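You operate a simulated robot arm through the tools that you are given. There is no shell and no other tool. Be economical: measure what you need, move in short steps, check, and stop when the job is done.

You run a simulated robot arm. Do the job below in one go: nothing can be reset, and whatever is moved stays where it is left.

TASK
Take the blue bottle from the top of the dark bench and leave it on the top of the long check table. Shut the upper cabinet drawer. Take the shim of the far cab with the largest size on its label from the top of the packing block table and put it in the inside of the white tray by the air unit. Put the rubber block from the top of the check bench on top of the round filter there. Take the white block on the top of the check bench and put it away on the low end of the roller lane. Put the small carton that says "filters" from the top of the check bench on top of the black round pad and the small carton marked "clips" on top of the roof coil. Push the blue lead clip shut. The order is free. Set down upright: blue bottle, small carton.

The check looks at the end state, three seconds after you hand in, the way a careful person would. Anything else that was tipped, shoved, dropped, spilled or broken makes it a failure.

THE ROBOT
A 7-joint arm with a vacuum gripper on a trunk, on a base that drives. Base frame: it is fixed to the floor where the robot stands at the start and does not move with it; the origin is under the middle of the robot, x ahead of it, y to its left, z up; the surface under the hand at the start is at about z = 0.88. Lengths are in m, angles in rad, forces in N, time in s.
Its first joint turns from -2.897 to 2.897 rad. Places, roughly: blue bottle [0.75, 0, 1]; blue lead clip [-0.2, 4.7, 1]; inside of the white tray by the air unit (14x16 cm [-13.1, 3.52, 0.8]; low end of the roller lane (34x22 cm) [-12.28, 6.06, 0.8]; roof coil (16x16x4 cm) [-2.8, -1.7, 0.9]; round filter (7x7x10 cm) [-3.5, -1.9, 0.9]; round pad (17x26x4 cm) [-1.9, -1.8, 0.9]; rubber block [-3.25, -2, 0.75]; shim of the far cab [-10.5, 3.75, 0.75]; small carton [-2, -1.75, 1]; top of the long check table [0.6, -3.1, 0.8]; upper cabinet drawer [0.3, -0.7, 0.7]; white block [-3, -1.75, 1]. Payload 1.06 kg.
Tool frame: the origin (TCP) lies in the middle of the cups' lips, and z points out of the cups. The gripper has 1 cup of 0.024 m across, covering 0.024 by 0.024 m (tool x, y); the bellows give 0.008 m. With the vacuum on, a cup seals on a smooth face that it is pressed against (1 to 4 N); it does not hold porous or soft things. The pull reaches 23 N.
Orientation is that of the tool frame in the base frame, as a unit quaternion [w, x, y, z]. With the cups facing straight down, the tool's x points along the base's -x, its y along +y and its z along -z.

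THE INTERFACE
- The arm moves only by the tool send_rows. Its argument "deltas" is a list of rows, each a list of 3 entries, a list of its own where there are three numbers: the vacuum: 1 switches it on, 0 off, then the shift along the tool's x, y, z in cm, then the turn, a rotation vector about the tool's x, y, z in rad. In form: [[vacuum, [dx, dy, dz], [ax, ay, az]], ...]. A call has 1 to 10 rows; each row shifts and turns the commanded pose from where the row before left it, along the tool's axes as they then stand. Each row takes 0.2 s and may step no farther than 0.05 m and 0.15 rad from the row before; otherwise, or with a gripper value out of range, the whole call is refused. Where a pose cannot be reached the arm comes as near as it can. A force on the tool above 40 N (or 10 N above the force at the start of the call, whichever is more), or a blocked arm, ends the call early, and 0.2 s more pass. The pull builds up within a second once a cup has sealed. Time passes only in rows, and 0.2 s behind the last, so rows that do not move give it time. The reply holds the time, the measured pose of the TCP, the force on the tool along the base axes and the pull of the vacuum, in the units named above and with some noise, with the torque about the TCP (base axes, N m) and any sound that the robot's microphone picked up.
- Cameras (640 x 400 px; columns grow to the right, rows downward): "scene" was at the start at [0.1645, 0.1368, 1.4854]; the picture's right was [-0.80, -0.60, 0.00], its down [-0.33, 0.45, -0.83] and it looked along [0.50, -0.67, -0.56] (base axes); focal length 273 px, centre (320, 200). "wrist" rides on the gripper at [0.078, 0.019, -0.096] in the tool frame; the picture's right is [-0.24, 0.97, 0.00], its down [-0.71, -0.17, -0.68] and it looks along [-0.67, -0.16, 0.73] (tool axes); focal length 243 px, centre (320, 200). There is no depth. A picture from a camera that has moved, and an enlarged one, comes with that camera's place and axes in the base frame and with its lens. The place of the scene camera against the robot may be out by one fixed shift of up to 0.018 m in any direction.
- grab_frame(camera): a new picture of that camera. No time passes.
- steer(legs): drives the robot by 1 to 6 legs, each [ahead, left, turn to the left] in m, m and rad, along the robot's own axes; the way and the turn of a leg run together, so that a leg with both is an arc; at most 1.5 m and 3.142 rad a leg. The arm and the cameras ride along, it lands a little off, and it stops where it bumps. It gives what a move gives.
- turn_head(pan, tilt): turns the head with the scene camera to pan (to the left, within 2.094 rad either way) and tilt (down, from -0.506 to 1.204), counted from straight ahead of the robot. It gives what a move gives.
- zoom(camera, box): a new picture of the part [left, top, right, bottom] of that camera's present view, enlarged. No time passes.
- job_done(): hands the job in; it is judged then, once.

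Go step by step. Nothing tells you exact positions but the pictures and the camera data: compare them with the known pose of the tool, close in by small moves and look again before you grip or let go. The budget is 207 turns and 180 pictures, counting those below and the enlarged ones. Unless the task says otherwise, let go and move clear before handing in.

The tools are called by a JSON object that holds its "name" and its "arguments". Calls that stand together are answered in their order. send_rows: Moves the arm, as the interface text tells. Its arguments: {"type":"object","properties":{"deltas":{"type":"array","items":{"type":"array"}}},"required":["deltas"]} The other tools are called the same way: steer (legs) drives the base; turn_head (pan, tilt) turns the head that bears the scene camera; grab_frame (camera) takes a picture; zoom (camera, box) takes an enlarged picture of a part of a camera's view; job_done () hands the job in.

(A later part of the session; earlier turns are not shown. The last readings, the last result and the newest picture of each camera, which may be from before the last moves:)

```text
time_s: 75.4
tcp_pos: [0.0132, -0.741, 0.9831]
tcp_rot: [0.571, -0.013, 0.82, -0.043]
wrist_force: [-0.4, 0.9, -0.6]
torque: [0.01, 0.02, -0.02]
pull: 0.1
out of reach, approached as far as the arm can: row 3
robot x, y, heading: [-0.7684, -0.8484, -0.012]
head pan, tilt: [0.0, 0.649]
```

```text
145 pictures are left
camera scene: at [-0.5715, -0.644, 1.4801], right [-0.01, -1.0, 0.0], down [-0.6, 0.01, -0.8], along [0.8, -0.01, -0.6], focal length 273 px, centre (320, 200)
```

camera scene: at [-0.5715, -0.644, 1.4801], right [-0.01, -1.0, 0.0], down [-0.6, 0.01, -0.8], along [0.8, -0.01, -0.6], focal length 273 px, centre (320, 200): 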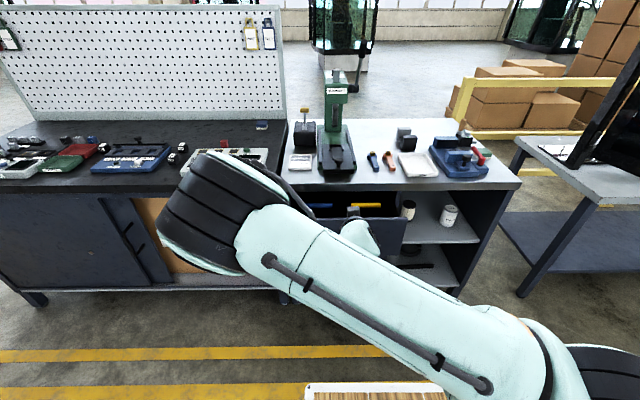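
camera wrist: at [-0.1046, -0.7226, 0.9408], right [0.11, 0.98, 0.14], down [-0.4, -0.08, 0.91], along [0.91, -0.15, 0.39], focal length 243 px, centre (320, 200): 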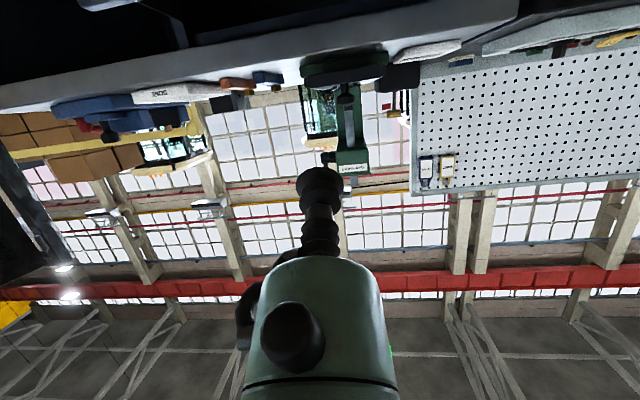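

Good posture. Now lower in front of the drawer front.

{"name": "send_rows", "arguments": {"deltas": [[0, [4.0, 0, 1.8], [0, 0, 0]], [0, [4.0, 0, 1.8], [0, 0, 0]], [0, [4.0, 0, 1.8], [0, 0, 0]], [0, [4.0, 0, 1.8], [0, 0, 0]], [0, [4.0, 0, 1.8], [0, 0, 0]], [0, [0, 0, 0], [0, 0, 0]]]}}

{"name": "grab_frame", "arguments": {"camera": "wrist"}}

{"name": "grab_frame", "arguments": {"camera": "scene"}}

```text
time_s: 76.8
tcp_pos: [0.0342, -0.753, 0.8326]
tcp_rot: [0.57, -0.013, 0.82, -0.044]
wrist_force: [0.0, 0.4, -0.9]
torque: [0.0, -0.01, -0.06]
pull: 0.1
out of reach, approached as far as the arm can: row 4, 5
robot x, y, heading: [-0.7702, -0.8497, -0.013]
head pan, tilt: [0.0, 0.649]
```

```text
144 pictures are left
camera wrist: at [-0.0829, -0.7336, 0.7911], right [0.11, 0.98, 0.14], down [-0.4, -0.08, 0.91], along [0.91, -0.15, 0.38], focal length 243 px, centre (320, 200)
```

wrist: 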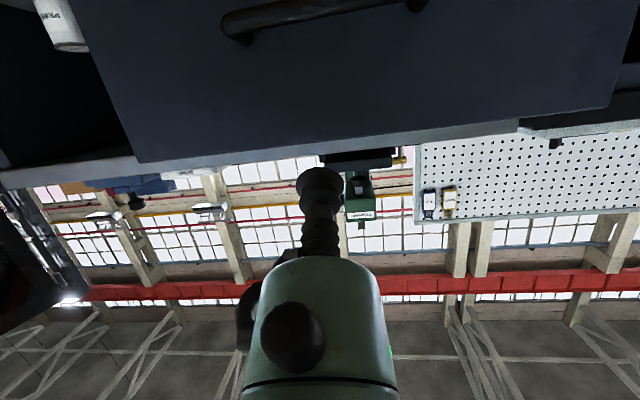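

```text
143 pictures are left
camera scene: at [-0.5715, -0.644, 1.4801], right [-0.01, -1.0, 0.0], down [-0.6, 0.01, -0.8], along [0.8, -0.01, -0.6], focal length 273 px, centre (320, 200)
```

scene: 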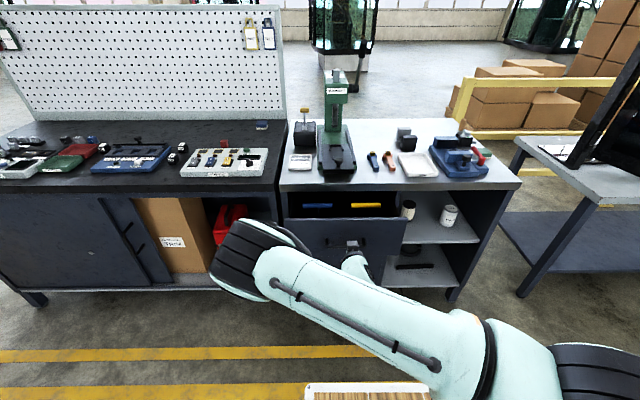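

The drawer front fills the wrist view; its top is near z 0.85 and the handle near 0.73. I push forward along the tool between the two.

{"name": "send_rows", "arguments": {"deltas": [[0, [0, 0, 3.5], [0, 0, 0]], [0, [0, 0, 3.5], [0, 0, 0]], [0, [0, 0, 2.5], [0, 0, 0]], [0, [0, 0, 2], [0, 0, 0]], [0, [0, 0, 0], [0, 0, 0]]]}}

{"name": "grab_frame", "arguments": {"camera": "wrist"}}

{"name": "grab_frame", "arguments": {"camera": "scene"}}

```text
time_s: 78.0
tcp_pos: [0.1451, -0.7543, 0.8253]
tcp_rot: [0.569, -0.014, 0.821, -0.043]
wrist_force: [-0.3, 0.4, -0.8]
torque: [-0.02, -0.01, 0.0]
pull: 0.0
out of reach, approached as far as the arm can: row 1, 2, 3, 4
robot x, y, heading: [-0.7725, -0.8494, -0.015]
head pan, tilt: [0.0, 0.649]
```

```text
142 pictures are left
camera wrist: at [0.027, -0.7358, 0.785], right [0.11, 0.98, 0.14], down [-0.4, -0.08, 0.91], along [0.91, -0.16, 0.38], focal length 243 px, centre (320, 200)
```

wrist: 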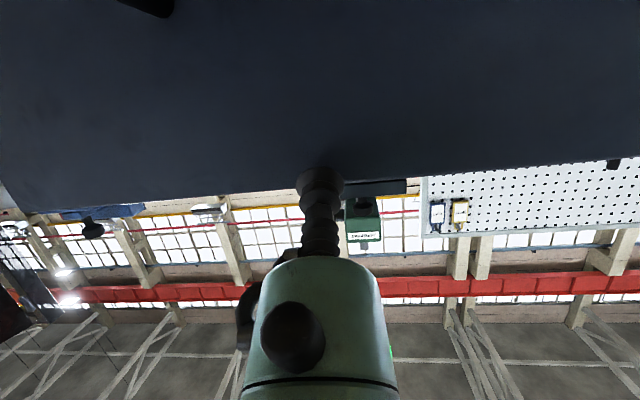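

```text
141 pictures are left
camera scene: at [-0.5715, -0.644, 1.4801], right [-0.01, -1.0, 0.0], down [-0.6, 0.01, -0.8], along [0.8, -0.01, -0.6], focal length 273 px, centre (320, 200)
```

scene: 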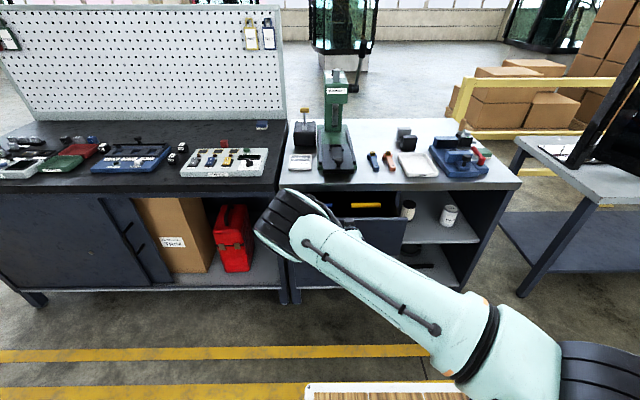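

Contact height is close to the panel's top; I reduce the tilt a bit and go lower before pushing.

{"name": "send_rows", "arguments": {"deltas": [[0, [0, 0, -1], [0, 0.12, 0]], [0, [0, 0, -1], [0, 0.12, 0]], [0, [2, 0, 1], [0, 0.1, 0]], [0, [2, 0, 1], [0, 0, 0]], [0, [1, 0, 1], [0, 0, 0]], [0, [0, 0, 0], [0, 0, 0]]]}}

{"name": "grab_frame", "arguments": {"camera": "wrist"}}

```text
time_s: 79.4
tcp_pos: [0.1184, -0.7582, 0.7787]
tcp_rot: [0.423, -0.006, 0.905, -0.045]
wrist_force: [-0.1, 0.7, 0.9]
torque: [0.01, 0.0, -0.03]
pull: 0.0
robot x, y, heading: [-0.7735, -0.8496, -0.014]
head pan, tilt: [0.0, 0.649]
```

```text
140 pictures are left
camera wrist: at [-0.0065, -0.7353, 0.7776], right [0.18, 0.98, 0.1], down [-0.08, -0.08, 0.99], along [0.98, -0.18, 0.06], focal length 243 px, centre (320, 200)
```

wrist: 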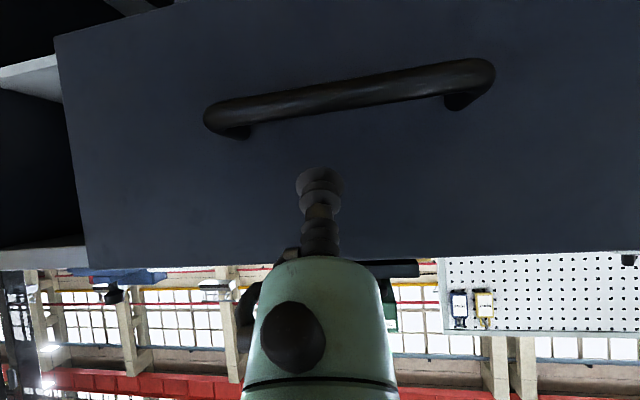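

Cup is now nicely between handle and top edge. I retract the arm a bit, drive the base 0.2 m nearer for stroke, then push.

{"name": "send_rows", "arguments": {"deltas": [[0, [2.5, 0, -3], [0, 0, 0]], [0, [2.5, 0, -3], [0, 0, 0]], [0, [2.5, 0, -3], [0, 0, 0]], [0, [2.5, 0, -3], [0, 0, 0]], [0, [0, 0, 0], [0, 0, 0]]]}}

{"name": "steer", "arguments": {"legs": [[0.2, 0, 0]]}}

{"name": "grab_frame", "arguments": {"camera": "wrist"}}

{"name": "grab_frame", "arguments": {"camera": "scene"}}

```text
time_s: 80.6
tcp_pos: [-0.0347, -0.7517, 0.7918]
tcp_rot: [0.424, -0.005, 0.905, -0.046]
wrist_force: [0.1, -0.1, 0.2]
torque: [-0.01, -0.02, 0.03]
pull: 0.1
out of reach, approached as far as the arm can: row 3, 4
robot x, y, heading: [-0.7766, -0.8449, -0.014]
head pan, tilt: [0.0, 0.649]
```

```text
time_s: 82.2
tcp_pos: [0.1636, -0.7611, 0.7917]
tcp_rot: [0.422, -0.003, 0.905, -0.046]
wrist_force: [-0.1, -0.3, 0.7]
torque: [-0.04, 0.01, 0.0]
pull: 0.1
robot x, y, heading: [-0.5763, -0.8505, -0.024]
head pan, tilt: [0.0, 0.649]
```

```text
139 pictures are left
camera wrist: at [0.0396, -0.7371, 0.7902], right [0.19, 0.98, 0.1], down [-0.08, -0.08, 0.99], along [0.98, -0.19, 0.06], focal length 243 px, centre (320, 200)
```

wrist: 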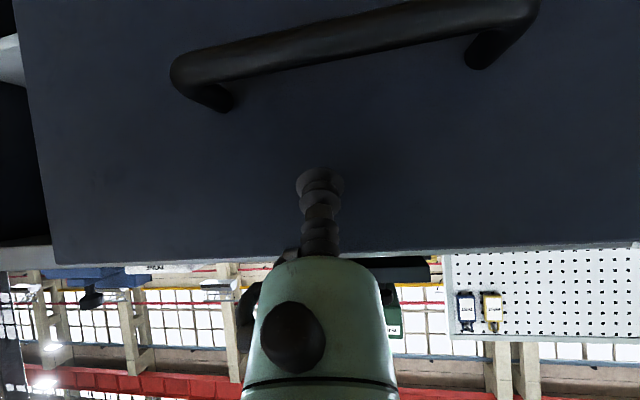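

```text
138 pictures are left
camera scene: at [-0.3726, -0.6487, 1.4801], right [-0.02, -1.0, 0.0], down [-0.6, 0.01, -0.8], along [0.8, -0.02, -0.6], focal length 273 px, centre (320, 200)
```

scene: 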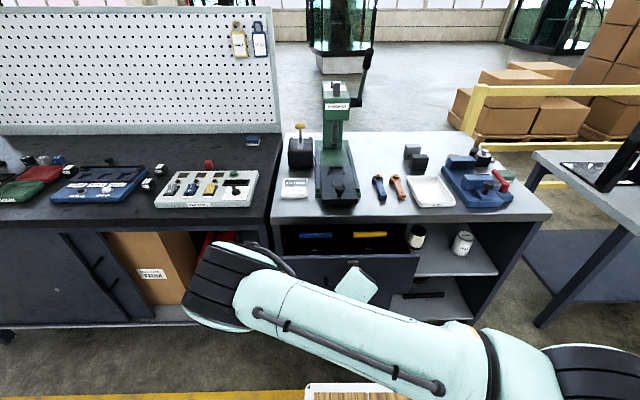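

Pushing with small steps.

{"name": "send_rows", "arguments": {"deltas": [[0, [-1.29, 0, 1.53], [0, 0, 0]], [0, [-1.29, 0, 1.53], [0, 0, 0]], [0, [-1.29, 0, 1.53], [0, 0, 0]], [0, [-1.29, 0, 1.53], [0, 0, 0]], [0, [-1.29, 0, 1.53], [0, 0, 0]]]}}

{"name": "grab_frame", "arguments": {"camera": "wrist"}}

```text
time_s: 83.4
tcp_pos: [0.2645, -0.7646, 0.7919]
tcp_rot: [0.423, -0.002, 0.905, -0.047]
wrist_force: [-0.5, 0.4, 0.0]
torque: [-0.02, 0.01, 0.01]
pull: 0.1
robot x, y, heading: [-0.5737, -0.8534, -0.02]
head pan, tilt: [0.0, 0.649]
```

```text
137 pictures are left
camera wrist: at [0.1399, -0.7413, 0.7907], right [0.19, 0.98, 0.1], down [-0.08, -0.08, 0.99], along [0.98, -0.19, 0.06], focal length 243 px, centre (320, 200)
```

wrist: 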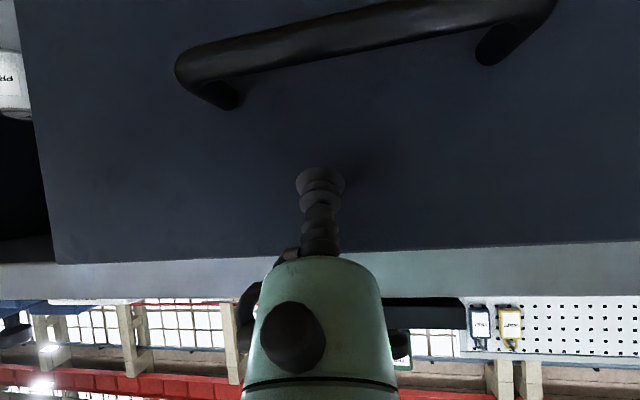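

The drawer is moving in with the push. Continue.

{"name": "send_rows", "arguments": {"deltas": [[0, [-0.97, 0, 1.15], [0, 0, 0]], [0, [-0.97, 0, 1.15], [0, 0, 0]], [0, [-0.97, 0, 1.15], [0, 0, 0]], [0, [-0.97, 0, 1.15], [0, 0, 0]]]}}

{"name": "grab_frame", "arguments": {"camera": "wrist"}}

{"name": "grab_frame", "arguments": {"camera": "scene"}}

```text
time_s: 84.4
tcp_pos: [0.3235, -0.7663, 0.7929]
tcp_rot: [0.423, -0.001, 0.905, -0.047]
wrist_force: [0.4, 0.6, 0.5]
torque: [-0.03, 0.01, 0.0]
pull: 0.1
robot x, y, heading: [-0.5753, -0.8503, -0.022]
head pan, tilt: [0.0, 0.649]
```

```text
136 pictures are left
camera wrist: at [0.1999, -0.7428, 0.7914], right [0.18, 0.98, 0.1], down [-0.08, -0.08, 0.99], along [0.98, -0.19, 0.06], focal length 243 px, centre (320, 200)
```

wrist: 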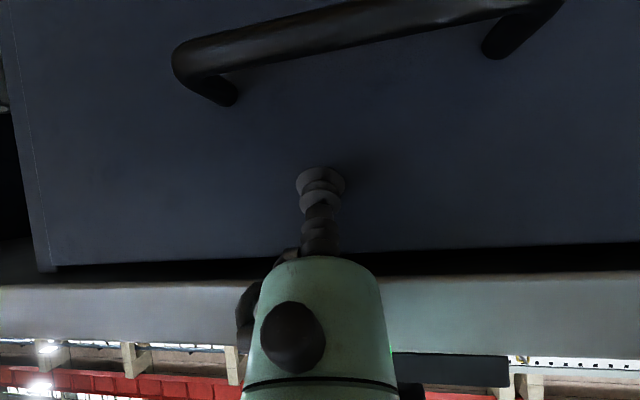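

```text
135 pictures are left
camera scene: at [-0.3727, -0.6486, 1.4801], right [-0.02, -1.0, 0.0], down [-0.6, 0.01, -0.8], along [0.8, -0.02, -0.6], focal length 273 px, centre (320, 200)
```

scene: 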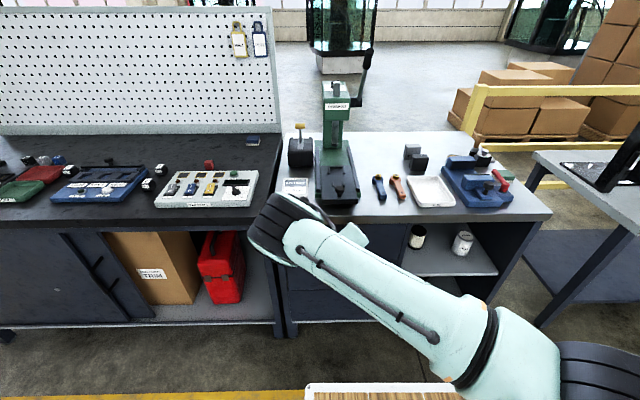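

Nearly shut. Small pushes until it stops.

{"name": "send_rows", "arguments": {"deltas": [[0, [-0.45, 0, 0.54], [0, 0, 0]], [0, [-0.45, 0, 0.54], [0, 0, 0]], [0, [-0.45, 0, 0.54], [0, 0, 0]]]}}

{"name": "grab_frame", "arguments": {"camera": "wrist"}}

```text
time_s: 85.1
tcp_pos: [0.3363, -0.7658, 0.789]
tcp_rot: [0.42, -0.002, 0.906, -0.048]
wrist_force: [-16.6, -0.2, 3.7]
torque: [0.02, -0.74, 0.24]
pull: 0.1
robot x, y, heading: [-0.5781, -0.8507, -0.021]
head pan, tilt: [0.0, 0.649]
stopped in row 3: the force on the tool passed its limit at 56 N (the readings are from after the stop); the commanded pose is now the measured one
```

```text
134 pictures are left
camera wrist: at [0.2115, -0.7427, 0.7886], right [0.19, 0.98, 0.09], down [-0.07, -0.08, 0.99], along [0.98, -0.19, 0.05], focal length 243 px, centre (320, 200)
```

wrist: 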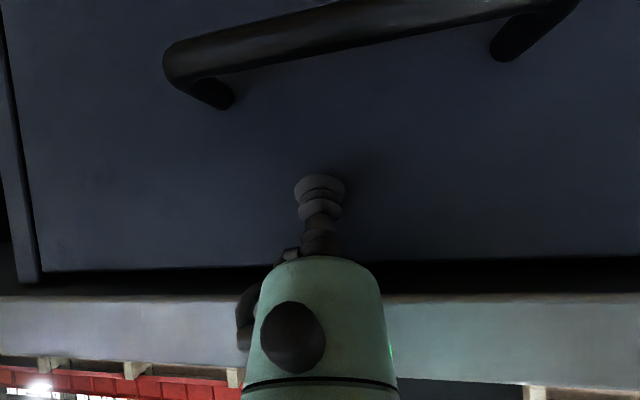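

It hit a hard stop. I back off and verify it's fully shut.

{"name": "send_rows", "arguments": {"deltas": [[0, [1, 0, -1.5], [0, 0, 0]], [0, [2.5, 0, -3], [0, 0, 0]], [0, [2.5, 0, -3], [0, 0, 0]], [0, [2.5, 0, -3], [0, 0, 0]], [0, [-2.5, 0, -3], [0, 0, 0]], [0, [-2.5, -2, -3], [0, 0, 0]], [0, [-2.5, -2, -3], [0, 0, 0]], [0, [-2.5, -2, -3], [0, 0, 0]], [0, [0, 0, 0], [0, 0, 0]]]}}

{"name": "grab_frame", "arguments": {"camera": "scene"}}

{"name": "grab_frame", "arguments": {"camera": "wrist"}}

```text
time_s: 87.1
tcp_pos: [0.1723, -0.8065, 0.9467]
tcp_rot: [0.421, -0.002, 0.906, -0.047]
wrist_force: [0.1, -0.1, -0.5]
torque: [-0.01, 0.02, -0.01]
pull: 0.1
robot x, y, heading: [-0.574, -0.8518, -0.024]
head pan, tilt: [0.0, 0.649]
```

```text
133 pictures are left
camera scene: at [-0.373, -0.6487, 1.4801], right [-0.02, -1.0, 0.0], down [-0.6, 0.01, -0.8], along [0.8, -0.02, -0.6], focal length 273 px, centre (320, 200)
```

scene: 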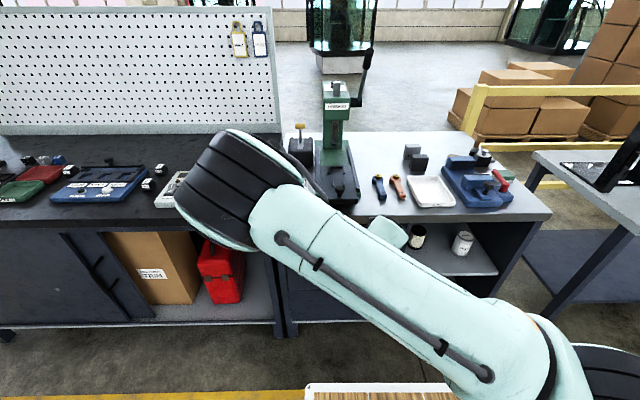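

```text
132 pictures are left
camera wrist: at [0.0492, -0.7826, 0.9471], right [0.19, 0.98, 0.09], down [-0.07, -0.08, 0.99], along [0.98, -0.19, 0.05], focal length 243 px, centre (320, 200)
```

wrist: 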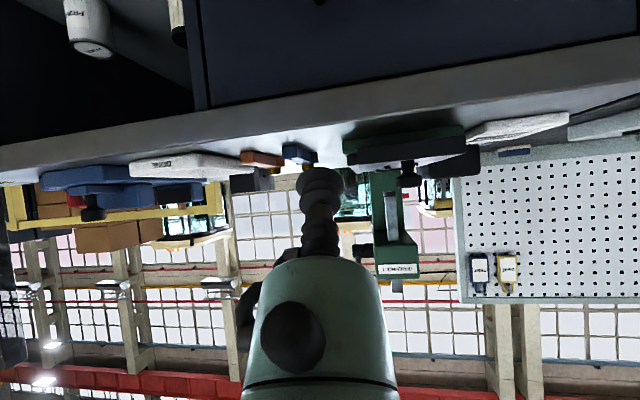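

I zoom at the drawer front, then bring the tool back vertical.

{"name": "zoom", "arguments": {"camera": "wrist", "box": [120, 0, 440, 150]}}

{"name": "send_rows", "arguments": {"deltas": [[0, [0, 0, -2], [0, 0.15, 0]], [0, [0, 0, -2], [0, 0.15, 0]], [0, [0, 0, -2], [0, 0.15, 0]], [0, [0, 0, -3], [0, 0.15, 0]], [0, [0, 0, -3], [0, 0.15, 0]], [0, [0, 0, -3], [0, 0.12, 0]]]}}

{"name": "grab_frame", "arguments": {"camera": "scene"}}

```text
2.00 times, centred on (280, 75) of wrist
camera zoom: at [0.0492, -0.7826, 0.9471], right [0.19, 0.98, 0.09], down [-0.07, -0.08, 0.99], along [0.98, -0.19, 0.05], focal length 485 px, centre (400, 450)
```

zoom: 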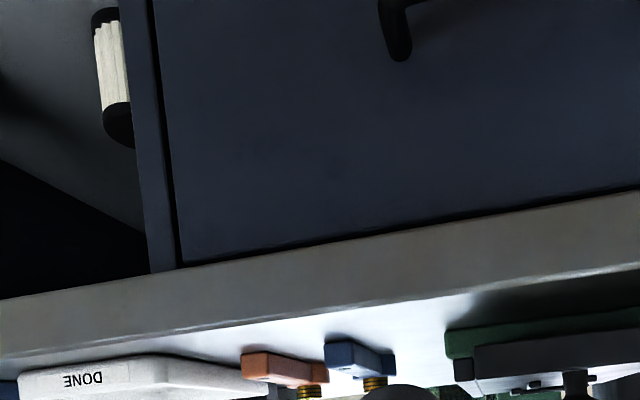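

```text
time_s: 88.5
tcp_pos: [0.1506, -0.7802, 1.0266]
tcp_rot: [0.169, 0.002, 0.985, -0.015]
wrist_force: [0.3, 0.0, 0.5]
torque: [-0.04, 0.0, -0.02]
pull: 0.1
out of reach, approached as far as the arm can: row 4, 5, 6
robot x, y, heading: [-0.5821, -0.855, -0.019]
head pan, tilt: [0.0, 0.649]
```

```text
130 pictures are left
camera scene: at [-0.3731, -0.6484, 1.4801], right [-0.02, -1.0, 0.0], down [-0.6, 0.01, -0.8], along [0.8, -0.02, -0.6], focal length 273 px, centre (320, 200)
```

scene: 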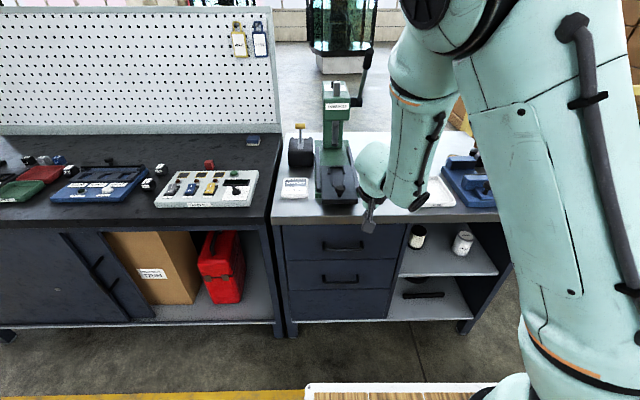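

The drawer is fully shut and flush. Straighten the tool, raise it, and turn to face the check bench.

{"name": "send_rows", "arguments": {"deltas": [[0, [0, 0, -3], [0, 0.14, 0]], [0, [0, 0, -4], [0, 0.14, 0]], [0, [0, 0, -4], [0, 0.06, 0]], [0, [0, 0, -4], [0, 0, 0]], [0, [0, 0, 0], [0, 0, 0]]]}}

{"name": "steer", "arguments": {"legs": [[-0.4, 0, 0], [0, 0, -1.55]]}}

{"name": "turn_head", "arguments": {"pan": 0.1, "tilt": 0.45}}

{"name": "grab_frame", "arguments": {"camera": "scene"}}

```text
time_s: 89.7
tcp_pos: [0.1305, -0.7751, 1.1723]
tcp_rot: [0.0, 0.005, 1.0, -0.016]
wrist_force: [0.0, 0.7, -0.1]
torque: [0.02, 0.01, 0.01]
pull: 0.1
robot x, y, heading: [-0.5738, -0.8511, -0.018]
head pan, tilt: [0.0, 0.649]
```

```text
time_s: 96.0
tcp_pos: [-0.8868, -1.5489, 1.1721]
tcp_rot: [-0.01, 0.7, 0.714, -0.01]
wrist_force: [0.0, -0.2, -0.2]
torque: [0.0, 0.01, 0.04]
pull: 0.1
robot x, y, heading: [-0.986, -0.8433, -1.563]
head pan, tilt: [0.0, 0.649]
```

```text
time_s: 96.7
tcp_pos: [-0.8878, -1.549, 1.1729]
tcp_rot: [-0.01, 0.699, 0.715, -0.011]
wrist_force: [0.3, -0.4, 0.1]
torque: [0.0, -0.01, -0.03]
pull: 0.0
robot x, y, heading: [-0.9846, -0.8449, -1.562]
head pan, tilt: [0.099, 0.45]
```

```text
129 pictures are left
camera scene: at [-0.7537, -1.037, 1.4979], right [-0.99, -0.11, 0.0], down [-0.05, 0.43, -0.9], along [0.1, -0.89, -0.44], focal length 273 px, centre (320, 200)
```

scene: 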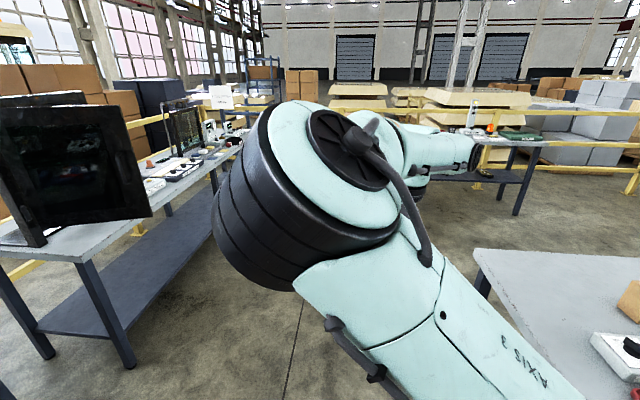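

{"name": "turn_head", "arguments": {"pan": -0.9, "tilt": 0.5}}

{"name": "grab_frame", "arguments": {"camera": "scene"}}

```text
time_s: 98.0
tcp_pos: [-0.8886, -1.5501, 1.1714]
tcp_rot: [-0.01, 0.7, 0.714, -0.01]
wrist_force: [0.3, -0.2, 0.3]
torque: [0.01, -0.03, 0.0]
pull: 0.1
robot x, y, heading: [-0.9876, -0.8493, -1.564]
head pan, tilt: [-0.901, 0.499]
```

```text
128 pictures are left
camera scene: at [-0.8344, -1.0028, 1.4935], right [-0.63, 0.78, 0.0], down [0.37, 0.3, -0.88], along [-0.68, -0.55, -0.48], focal length 273 px, centre (320, 200)
```

scene: 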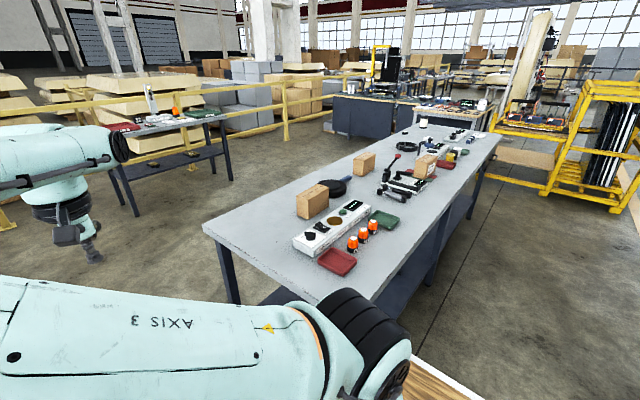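

I zoom in on the check bench to identify objects.

{"name": "zoom", "arguments": {"camera": "scene", "box": [280, 110, 500, 290]}}

{"name": "zoom", "arguments": {"camera": "scene", "box": [370, 110, 510, 190]}}

```text
2.22 times, centred on (390, 200) of scene
camera zoom: at [-0.8344, -1.0028, 1.4935], right [-0.63, 0.78, 0.0], down [0.37, 0.3, -0.88], along [-0.68, -0.55, -0.48], focal length 608 px, centre (164, 200)
```

zoom: 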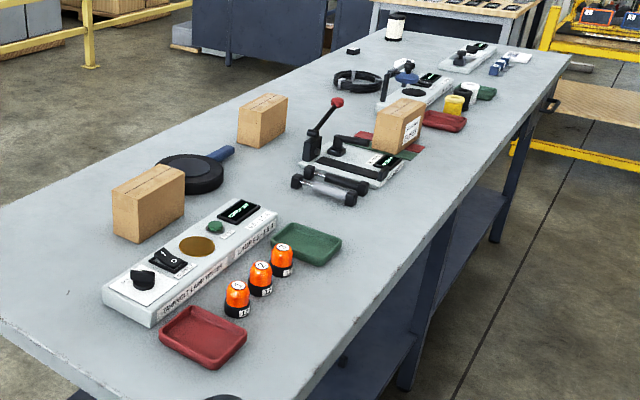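

```text
4.57 times, centred on (440, 150) of scene
camera zoom: at [-0.8344, -1.0028, 1.4935], right [-0.63, 0.78, 0.0], down [0.37, 0.3, -0.88], along [-0.68, -0.55, -0.48], focal length 1250 px, centre (-229, 429)
```

zoom: 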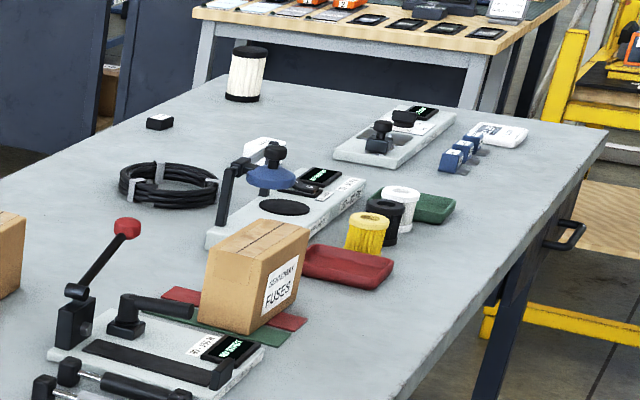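

The bench carries three cartons (one "fuses"), the black round pad at ≈(-1.86,-1.75), coil ring, filter cylinder, rubber block. I strafe along the bench to face the pad.

{"name": "send_rows", "arguments": {"deltas": [[0, [0, 0, -4], [0, 0, 0]], [0, [0, 0, -4], [0, 0, 0]], [0, [0, 0, 0], [0, 0, 0]]]}}

{"name": "steer", "arguments": {"legs": [[-0.04, 0, 0], [0, -0.85, 0]]}}

{"name": "turn_head", "arguments": {"pan": -0.1, "tilt": 0.6}}

{"name": "grab_frame", "arguments": {"camera": "scene"}}

{"name": "grab_frame", "arguments": {"camera": "wrist"}}

```text
time_s: 98.8
tcp_pos: [-0.8837, -1.5509, 1.2512]
tcp_rot: [-0.01, 0.7, 0.714, -0.01]
wrist_force: [-0.3, -0.4, -0.1]
torque: [0.01, 0.0, 0.03]
pull: 0.1
robot x, y, heading: [-0.987, -0.8441, -1.566]
head pan, tilt: [-0.901, 0.499]
```

```text
time_s: 103.8
tcp_pos: [-1.7481, -1.5166, 1.2513]
tcp_rot: [-0.011, 0.703, 0.711, -0.011]
wrist_force: [-0.2, -0.5, -0.1]
torque: [-0.02, -0.01, 0.02]
pull: 0.1
robot x, y, heading: [-1.8438, -0.8148, -1.573]
head pan, tilt: [-0.901, 0.499]
```

```text
time_s: 105.0
tcp_pos: [-1.7475, -1.5159, 1.2503]
tcp_rot: [-0.01, 0.703, 0.712, -0.011]
wrist_force: [-0.6, -1.1, 0.4]
torque: [0.02, 0.0, -0.01]
pull: 0.0
robot x, y, heading: [-1.8449, -0.8107, -1.57]
head pan, tilt: [-0.099, 0.6]
```

```text
125 pictures are left
camera scene: at [-1.6311, -0.9994, 1.4844], right [-0.99, 0.1, 0.0], down [0.06, 0.56, -0.83], along [-0.08, -0.82, -0.56], focal length 273 px, centre (320, 200)
```

scene: 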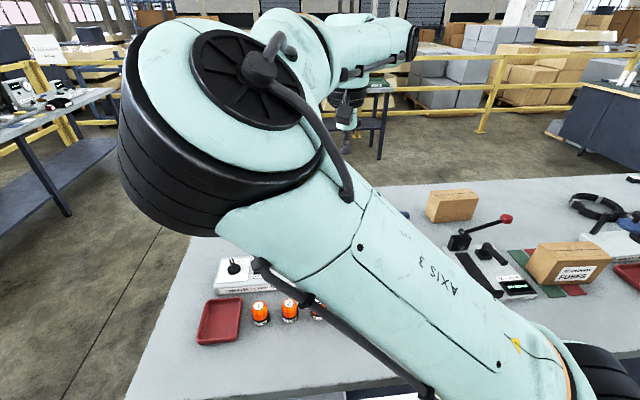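

```text
124 pictures are left
camera wrist: at [-1.7283, -1.4367, 1.3455], right [0.97, -0.22, -0.03], down [-0.14, -0.71, 0.69], along [-0.17, -0.67, -0.72], focal length 243 px, centre (320, 200)
```

wrist: 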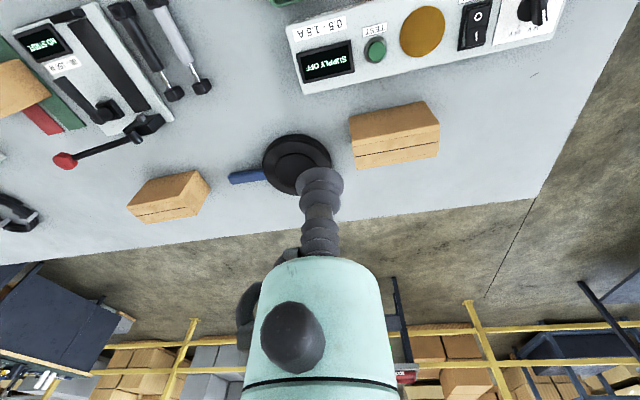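

The near carton is at the wrist view's right, the pad beneath. I zoom for details.

{"name": "zoom", "arguments": {"camera": "wrist", "box": [100, 80, 460, 240]}}

```text
1.78 times, centred on (280, 160) of wrist
camera zoom: at [-1.7283, -1.4367, 1.3455], right [0.97, -0.22, -0.03], down [-0.14, -0.71, 0.69], along [-0.17, -0.67, -0.72], focal length 431 px, centre (391, 271)
```

zoom: 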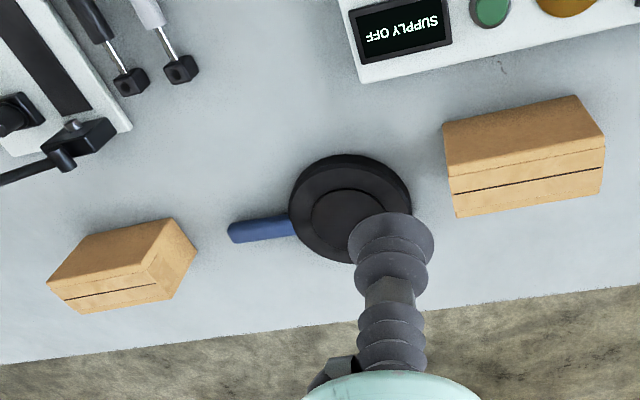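

Carton A's top is about 15×7 cm centred near (-1.656, -1.705). I move above it and lower to z≈1.03 to check.

{"name": "send_rows", "arguments": {"deltas": [[0, [-3.8, 1.8, 0], [0, 0, 0]], [0, [-3.8, 1.8, 0], [0, 0, 0]], [0, [-3.8, 1.8, 0], [0, 0, 0]], [0, [-3.8, 1.8, 0], [0, 0, 0]], [0, [-3.8, 1.8, 0], [0, 0, 0]], [0, [0, 0, 4.5], [0, 0, 0]], [0, [0, 0, 4.5], [0, 0, 0]], [0, [0, 0, 4.5], [0, 0, 0]], [0, [0, 0, 4.5], [0, 0, 0]], [0, [0, 0, 4], [0, 0, 0]]]}}

{"name": "grab_frame", "arguments": {"camera": "wrist"}}

{"name": "grab_frame", "arguments": {"camera": "scene"}}

```text
time_s: 107.2
tcp_pos: [-1.6608, -1.7023, 1.0284]
tcp_rot: [-0.011, 0.703, 0.711, -0.011]
wrist_force: [0.0, 0.3, 0.9]
torque: [-0.02, 0.02, -0.01]
pull: 0.2
robot x, y, heading: [-1.8399, -0.8086, -1.57]
head pan, tilt: [-0.099, 0.6]
```

```text
122 pictures are left
camera wrist: at [-1.641, -1.6243, 1.1232], right [0.97, -0.22, -0.03], down [-0.14, -0.71, 0.69], along [-0.17, -0.67, -0.72], focal length 243 px, centre (320, 200)
```

wrist: 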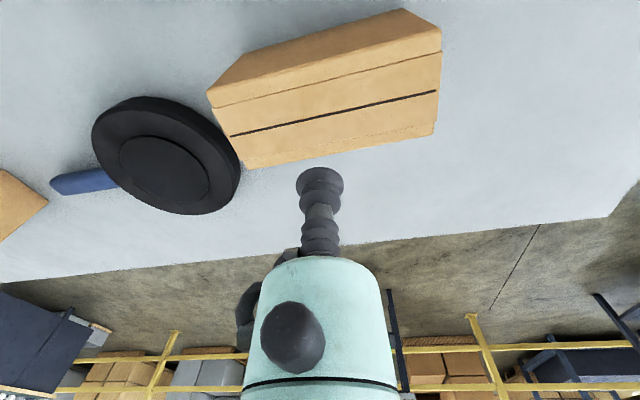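

```text
121 pictures are left
camera scene: at [-1.6311, -0.9993, 1.4844], right [-1.0, 0.1, 0.0], down [0.06, 0.56, -0.83], along [-0.08, -0.82, -0.56], focal length 273 px, centre (320, 200)
```

scene: 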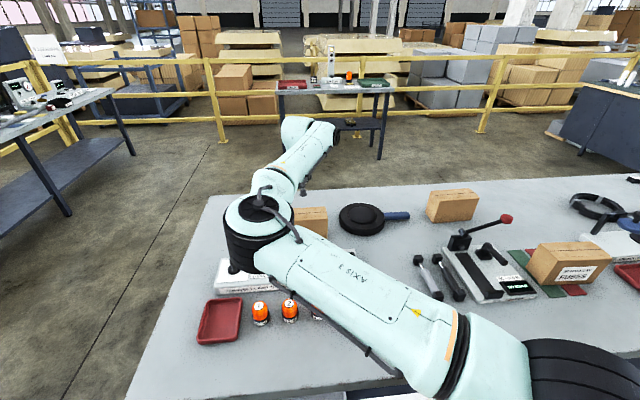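

Cup is centred over the carton's top. Descend with vacuum on.

{"name": "send_rows", "arguments": {"deltas": [[1, [0, 0, 3], [0, 0, 0]], [1, [0, 0, 2.5], [0, 0, 0]], [1, [0, 0, 1], [0, 0, 0]], [1, [0, 0, 0.5], [0, 0, 0]], [1, [0, 0, 0], [0, 0, 0]]]}}

{"name": "grab_frame", "arguments": {"camera": "wrist"}}

```text
time_s: 108.3
tcp_pos: [-1.6638, -1.7045, 0.9585]
tcp_rot: [-0.009, 0.703, 0.711, -0.012]
wrist_force: [-0.6, -4.4, 16.7]
torque: [0.05, -0.07, -0.04]
pull: 22.7
robot x, y, heading: [-1.8454, -0.8058, -1.567]
head pan, tilt: [-0.099, 0.6]
```

```text
120 pictures are left
camera wrist: at [-1.6447, -1.6257, 1.0539], right [0.97, -0.22, -0.03], down [-0.14, -0.71, 0.69], along [-0.17, -0.67, -0.72], focal length 243 px, centre (320, 200)
```

wrist: 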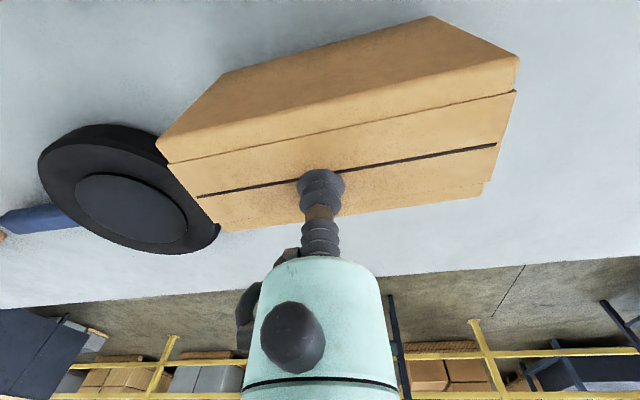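

Sealed. Lift the carton and rotate it to read the label on its other side.

{"name": "send_rows", "arguments": {"deltas": [[1, [0, 0, -1], [0, 0, 0]], [1, [0, 0, -2], [0, 0, 0]], [1, [0, 0, -4], [0, 0, 0]], [1, [0, 0, -4], [0, 0, 0]], [1, [0, 0, -4], [0, 0, 0]], [1, [0, 0, -4], [0, 0, 0]], [1, [2, 0, -3], [0, 0, 0]], [1, [4, 0, -1], [0, 0, 0]], [1, [4, 0, 0], [0, 0, 0]], [1, [0, 0, 0], [0, 0, 0]]]}}

{"name": "send_rows", "arguments": {"deltas": [[1, [0, 0, 0], [0, 0, 0.15]], [1, [0, 0, 0], [0, 0, 0.15]], [1, [0, 0, 0], [0, 0, 0.15]], [1, [0, 0, 0], [0, 0, 0.15]], [1, [0, 0, 0], [0, 0, 0.15]], [1, [0, 0, 0], [0, 0, 0.15]], [1, [0, 0, 0], [0, 0, 0.15]], [1, [0, 0, 0], [0, 0, 0.15]], [1, [0, 0, 0], [0, 0, 0.15]], [1, [0, 0, 0], [0, 0, 0.15]]]}}

{"name": "grab_frame", "arguments": {"camera": "scene"}}

```text
time_s: 110.5
tcp_pos: [-1.6563, -1.6043, 1.1861]
tcp_rot: [-0.011, 0.702, 0.712, -0.011]
wrist_force: [0.1, 0.5, -3.5]
torque: [-0.03, -0.01, 0.0]
pull: 22.8
robot x, y, heading: [-1.8451, -0.8088, -1.574]
head pan, tilt: [-0.099, 0.6]
```

```text
time_s: 112.8
tcp_pos: [-1.9293, -1.4319, 1.2214]
tcp_rot: [-0.001, 0.999, 0.044, -0.014]
wrist_force: [-0.1, 0.0, -3.9]
torque: [0.01, 0.02, -0.01]
pull: 22.6
out of reach, approached as far as the arm can: row 4, 5, 6, 7, 8, 9, 10
robot x, y, heading: [-1.8419, -0.8118, -1.567]
head pan, tilt: [-0.099, 0.6]
```

```text
119 pictures are left
camera scene: at [-1.6306, -0.9994, 1.4843], right [-1.0, 0.1, 0.0], down [0.06, 0.56, -0.82], along [-0.08, -0.82, -0.57], focal length 273 px, centre (320, 200)
```

scene: 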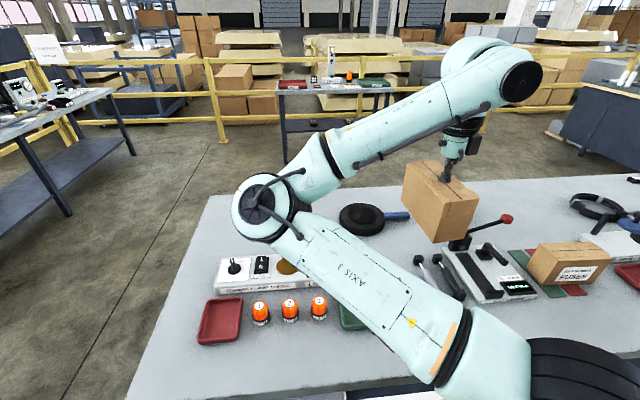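

The visible faces are blank; I rotate the other way to see the remaining faces.

{"name": "send_rows", "arguments": {"deltas": [[1, [0, 0, 0], [0, 0, -0.15]], [1, [0, 0, 0], [0, 0, -0.15]], [1, [0, 0, 0], [0, 0, -0.15]], [1, [0, 0, 0], [0, 0, -0.15]], [1, [0, 0, 0], [0, 0, -0.15]], [1, [0, 0, 0], [0, 0, -0.15]], [1, [0, 0, 0], [0, 0, -0.15]], [1, [0, 0, 0], [0, 0, -0.15]], [1, [0, 0, 0], [0, 0, -0.15]], [1, [0, 0, 0], [0, 0, -0.15]]]}}

{"name": "send_rows", "arguments": {"deltas": [[1, [0, 0, 0], [0, 0, -0.15]], [1, [0, 0, 0], [0, 0, -0.15]], [1, [0, 0, 0], [0, 0, -0.15]], [1, [0, 0, 0], [0, 0, -0.15]], [1, [0, 0, 0], [0, 0, -0.15]], [1, [0, 0, 0], [0, 0, -0.15]]]}}

{"name": "grab_frame", "arguments": {"camera": "scene"}}

```text
time_s: 115.0
tcp_pos: [-1.93, -1.4319, 1.2208]
tcp_rot: [-0.01, 0.701, 0.713, -0.012]
wrist_force: [0.0, -0.4, -3.5]
torque: [-0.03, 0.0, 0.03]
pull: 23.3
robot x, y, heading: [-1.8418, -0.8081, -1.569]
head pan, tilt: [-0.099, 0.6]
```

```text
time_s: 116.3
tcp_pos: [-1.9294, -1.4322, 1.2214]
tcp_rot: [-0.015, 0.322, 0.946, -0.005]
wrist_force: [0.7, 0.2, -4.5]
torque: [-0.04, -0.02, 0.0]
pull: 23.2
robot x, y, heading: [-1.8444, -0.8111, -1.572]
head pan, tilt: [-0.099, 0.6]
```

```text
118 pictures are left
camera scene: at [-1.631, -0.9995, 1.4844], right [-1.0, 0.1, 0.0], down [0.06, 0.56, -0.82], along [-0.08, -0.82, -0.57], focal length 273 px, centre (320, 200)
```

scene: 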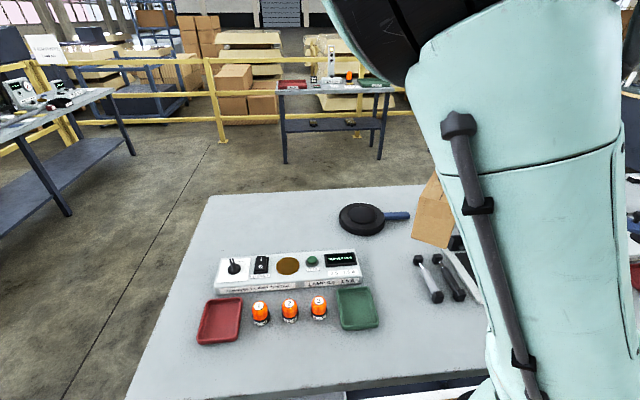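

{"name": "send_rows", "arguments": {"deltas": [[1, [-3.4, 2.6, 0], [0, 0, 0]], [1, [-3.4, 2.6, 0], [0, 0, 0]], [1, [-3.4, 2.6, 0], [0, 0, 0]], [1, [-3.4, 2.6, 0], [0, 0, 0]], [1, [-3.4, 2.6, 0], [0, 0, 0]], [1, [-3.4, 2.6, 0], [0, 0, 0]], [1, [-3.4, 2.6, 0], [0, 0, 0]], [1, [0, 0, 0], [0, 0, -0.15]], [1, [0, 0, 0], [0, 0, -0.15]], [1, [0, 0, 0], [0, 0, -0.15]]]}}

{"name": "grab_frame", "arguments": {"camera": "scene"}}

```text
time_s: 118.5
tcp_pos: [-1.6264, -1.4321, 1.2128]
tcp_rot: [-0.015, 0.103, 0.995, -0.002]
wrist_force: [0.0, -0.2, -4.1]
torque: [-0.01, -0.02, 0.01]
pull: 22.5
robot x, y, heading: [-1.8412, -0.8098, -1.572]
head pan, tilt: [-0.099, 0.6]
```

```text
117 pictures are left
camera scene: at [-1.6309, -0.9994, 1.4844], right [-1.0, 0.1, 0.0], down [0.06, 0.56, -0.83], along [-0.08, -0.82, -0.57], focal length 273 px, centre (320, 200)
```

scene: 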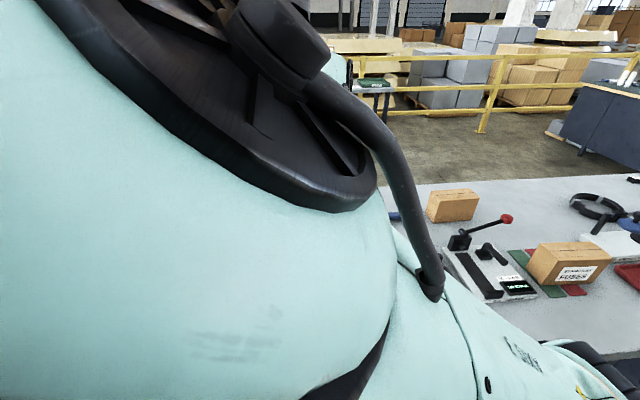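

The arm's elbow hides it here. The labels face the far (−y) side, which is also nearer to the items, so I'll restore the tool orientation and drive around to the −y side of the bench.

{"name": "send_rows", "arguments": {"deltas": [[1, [0, 0, 0], [0, 0, 0.15]], [1, [0, 0, 0], [0, 0, 0.15]], [1, [0, 0, 0], [0, 0, 0.15]], [1, [0, 0, 0], [0, 0, 0.15]], [1, [0, 0, 0], [0, 0, 0.15]], [1, [0, 0, 0], [0, 0, 0.15]], [1, [0, 0, 0], [0, 0, 0.15]], [1, [0, 0, 0], [0, 0, 0.15]], [1, [0, 0, 0], [0, 0, 0.15]], [1, [0, -2, 0], [0, 0, 0]]]}}

{"name": "send_rows", "arguments": {"deltas": [[1, [0, -4, 0], [0, 0, 0]], [1, [0, -4, 0], [0, 0, 0]], [1, [0, -4, 0], [0, 0, 0]], [1, [0, -4, 0], [0, 0, 0]], [1, [0, -4, 0], [0, 0, 0]], [1, [0, 0, 0], [0, 0, 0]]]}}

{"name": "grab_frame", "arguments": {"camera": "scene"}}

```text
time_s: 120.8
tcp_pos: [-1.65, -1.4347, 1.2135]
tcp_rot: [-0.011, 0.703, 0.711, -0.012]
wrist_force: [0.3, -0.2, -3.7]
torque: [-0.05, 0.01, -0.04]
pull: 23.1
robot x, y, heading: [-1.8429, -0.8082, -1.568]
head pan, tilt: [-0.099, 0.6]
```

```text
time_s: 122.2
tcp_pos: [-1.8516, -1.4382, 1.2218]
tcp_rot: [-0.011, 0.702, 0.712, -0.011]
wrist_force: [-0.6, -0.3, -3.3]
torque: [-0.05, 0.06, -0.02]
pull: 23.2
robot x, y, heading: [-1.8429, -0.8098, -1.572]
head pan, tilt: [-0.099, 0.6]
```

```text
116 pictures are left
camera scene: at [-1.631, -0.9994, 1.4844], right [-1.0, 0.1, 0.0], down [0.06, 0.56, -0.83], along [-0.08, -0.82, -0.57], focal length 273 px, centre (320, 200)
```

scene: 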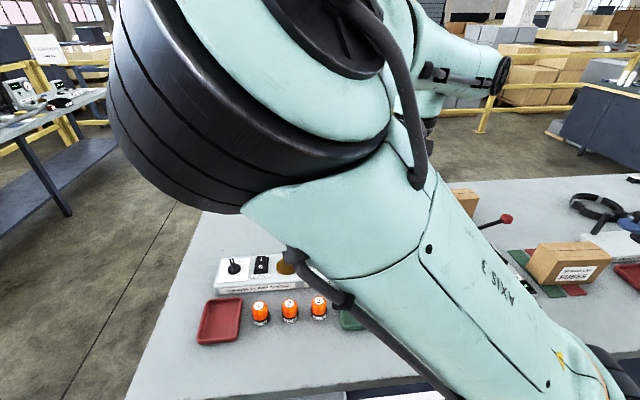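

{"name": "steer", "arguments": {"legs": [[0, 1.05, 0], [1.5, 0, 0], [0.3, 0, 0], [0, 0, 1.57], [0, 0, 1.57]]}}

{"name": "turn_head", "arguments": {"pan": 0.6, "tilt": 0.5}}

{"name": "grab_frame", "arguments": {"camera": "scene"}}

```text
time_s: 143.6
tcp_pos: [-0.7791, -1.9083, 1.2213]
tcp_rot: [-0.01, 0.716, -0.698, 0.011]
wrist_force: [0.8, 0.3, -2.9]
torque: [0.0, -0.04, -0.01]
pull: 23.2
robot x, y, heading: [-0.7736, -2.5364, 1.584]
head pan, tilt: [-0.099, 0.6]
```

```text
time_s: 144.7
tcp_pos: [-0.7783, -1.9088, 1.2206]
tcp_rot: [-0.01, 0.716, -0.698, 0.011]
wrist_force: [0.1, 0.4, -4.0]
torque: [0.04, -0.04, 0.05]
pull: 22.4
robot x, y, heading: [-0.782, -2.5394, 1.579]
head pan, tilt: [0.6, 0.499]
```

```text
115 pictures are left
camera scene: at [-1.0313, -2.3671, 1.4935], right [0.82, 0.57, 0.0], down [0.27, -0.39, -0.88], along [-0.5, 0.72, -0.48], focal length 273 px, centre (320, 200)
```

scene: 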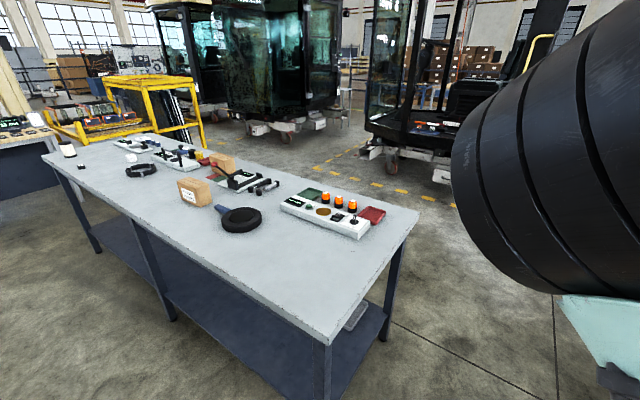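

{"name": "zoom", "arguments": {"camera": "scene", "box": [40, 125, 280, 245]}}

{"name": "zoom", "arguments": {"camera": "scene", "box": [170, 145, 240, 215]}}

```text
2.67 times, centred on (160, 185) of scene
camera zoom: at [-1.0313, -2.3671, 1.4935], right [0.82, 0.57, 0.0], down [0.27, -0.39, -0.88], along [-0.5, 0.72, -0.48], focal length 729 px, centre (747, 240)
```

zoom: 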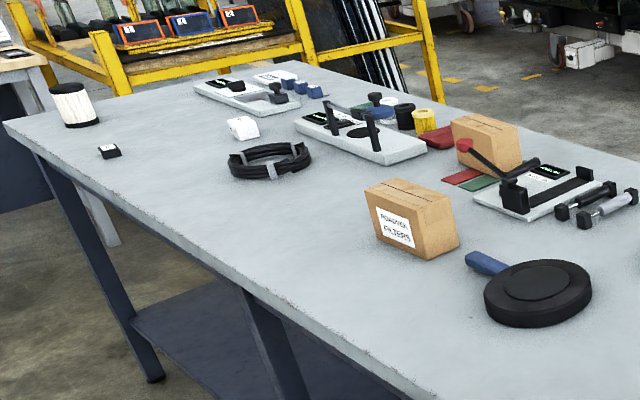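

```text
5.71 times, centred on (205, 180) of scene
camera zoom: at [-1.0313, -2.3671, 1.4935], right [0.82, 0.57, 0.0], down [0.27, -0.39, -0.88], along [-0.5, 0.72, -0.48], focal length 1562 px, centre (977, 314)
```

zoom: 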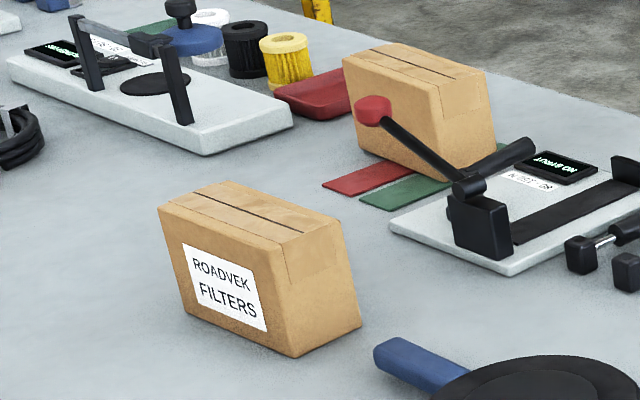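

Carton B reads FILTERS, so the one I hold is the clips carton for the coil ring at ≈(-2.73,-1.75). I strafe left along the bench to the coil.

{"name": "steer", "arguments": {"legs": [[0, 1.4, 0], [0, 0.5, 0]]}}

{"name": "turn_head", "arguments": {"pan": 0.1, "tilt": 0.6}}

{"name": "grab_frame", "arguments": {"camera": "scene"}}

{"name": "grab_frame", "arguments": {"camera": "wrist"}}

```text
time_s: 154.3
tcp_pos: [-2.6715, -1.8907, 1.2222]
tcp_rot: [0.01, -0.706, 0.709, -0.01]
wrist_force: [0.0, 0.2, -2.9]
torque: [0.03, 0.01, -0.06]
pull: 22.7
robot x, y, heading: [-2.6898, -2.5178, 1.554]
head pan, tilt: [0.6, 0.499]
```

```text
time_s: 155.2
tcp_pos: [-2.6729, -1.891, 1.2213]
tcp_rot: [0.01, -0.705, 0.709, -0.01]
wrist_force: [0.0, 0.2, -3.1]
torque: [0.0, 0.01, -0.03]
pull: 22.4
robot x, y, heading: [-2.6866, -2.5221, 1.557]
head pan, tilt: [0.099, 0.6]
```

```text
112 pictures are left
camera scene: at [-2.8943, -2.3302, 1.4844], right [1.0, 0.08, 0.0], down [0.05, -0.56, -0.83], along [-0.07, 0.82, -0.56], focal length 273 px, centre (320, 200)
```

scene: 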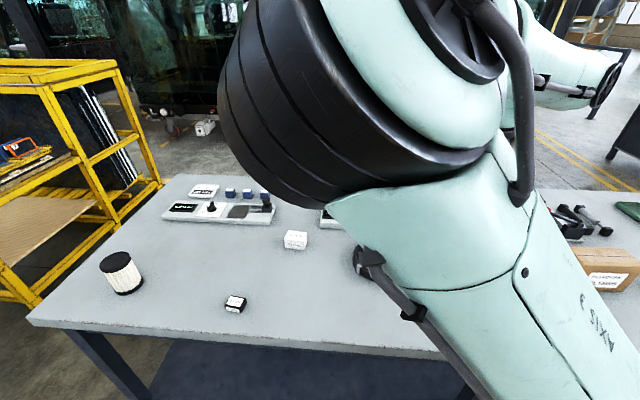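

```text
111 pictures are left
camera wrist: at [-2.695, -1.9686, 1.316], right [-0.97, 0.24, -0.03], down [0.15, 0.71, 0.69], along [0.19, 0.66, -0.72], focal length 243 px, centre (320, 200)
```

wrist: 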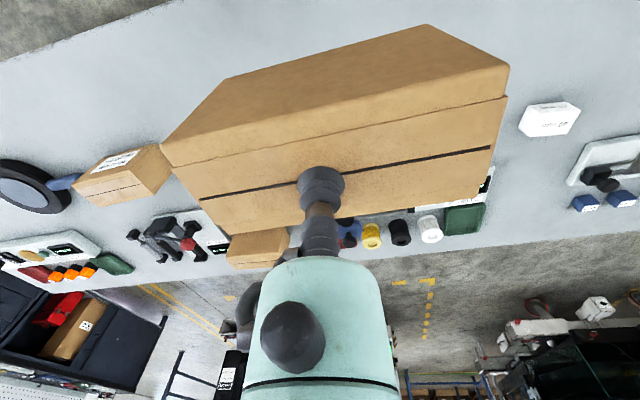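

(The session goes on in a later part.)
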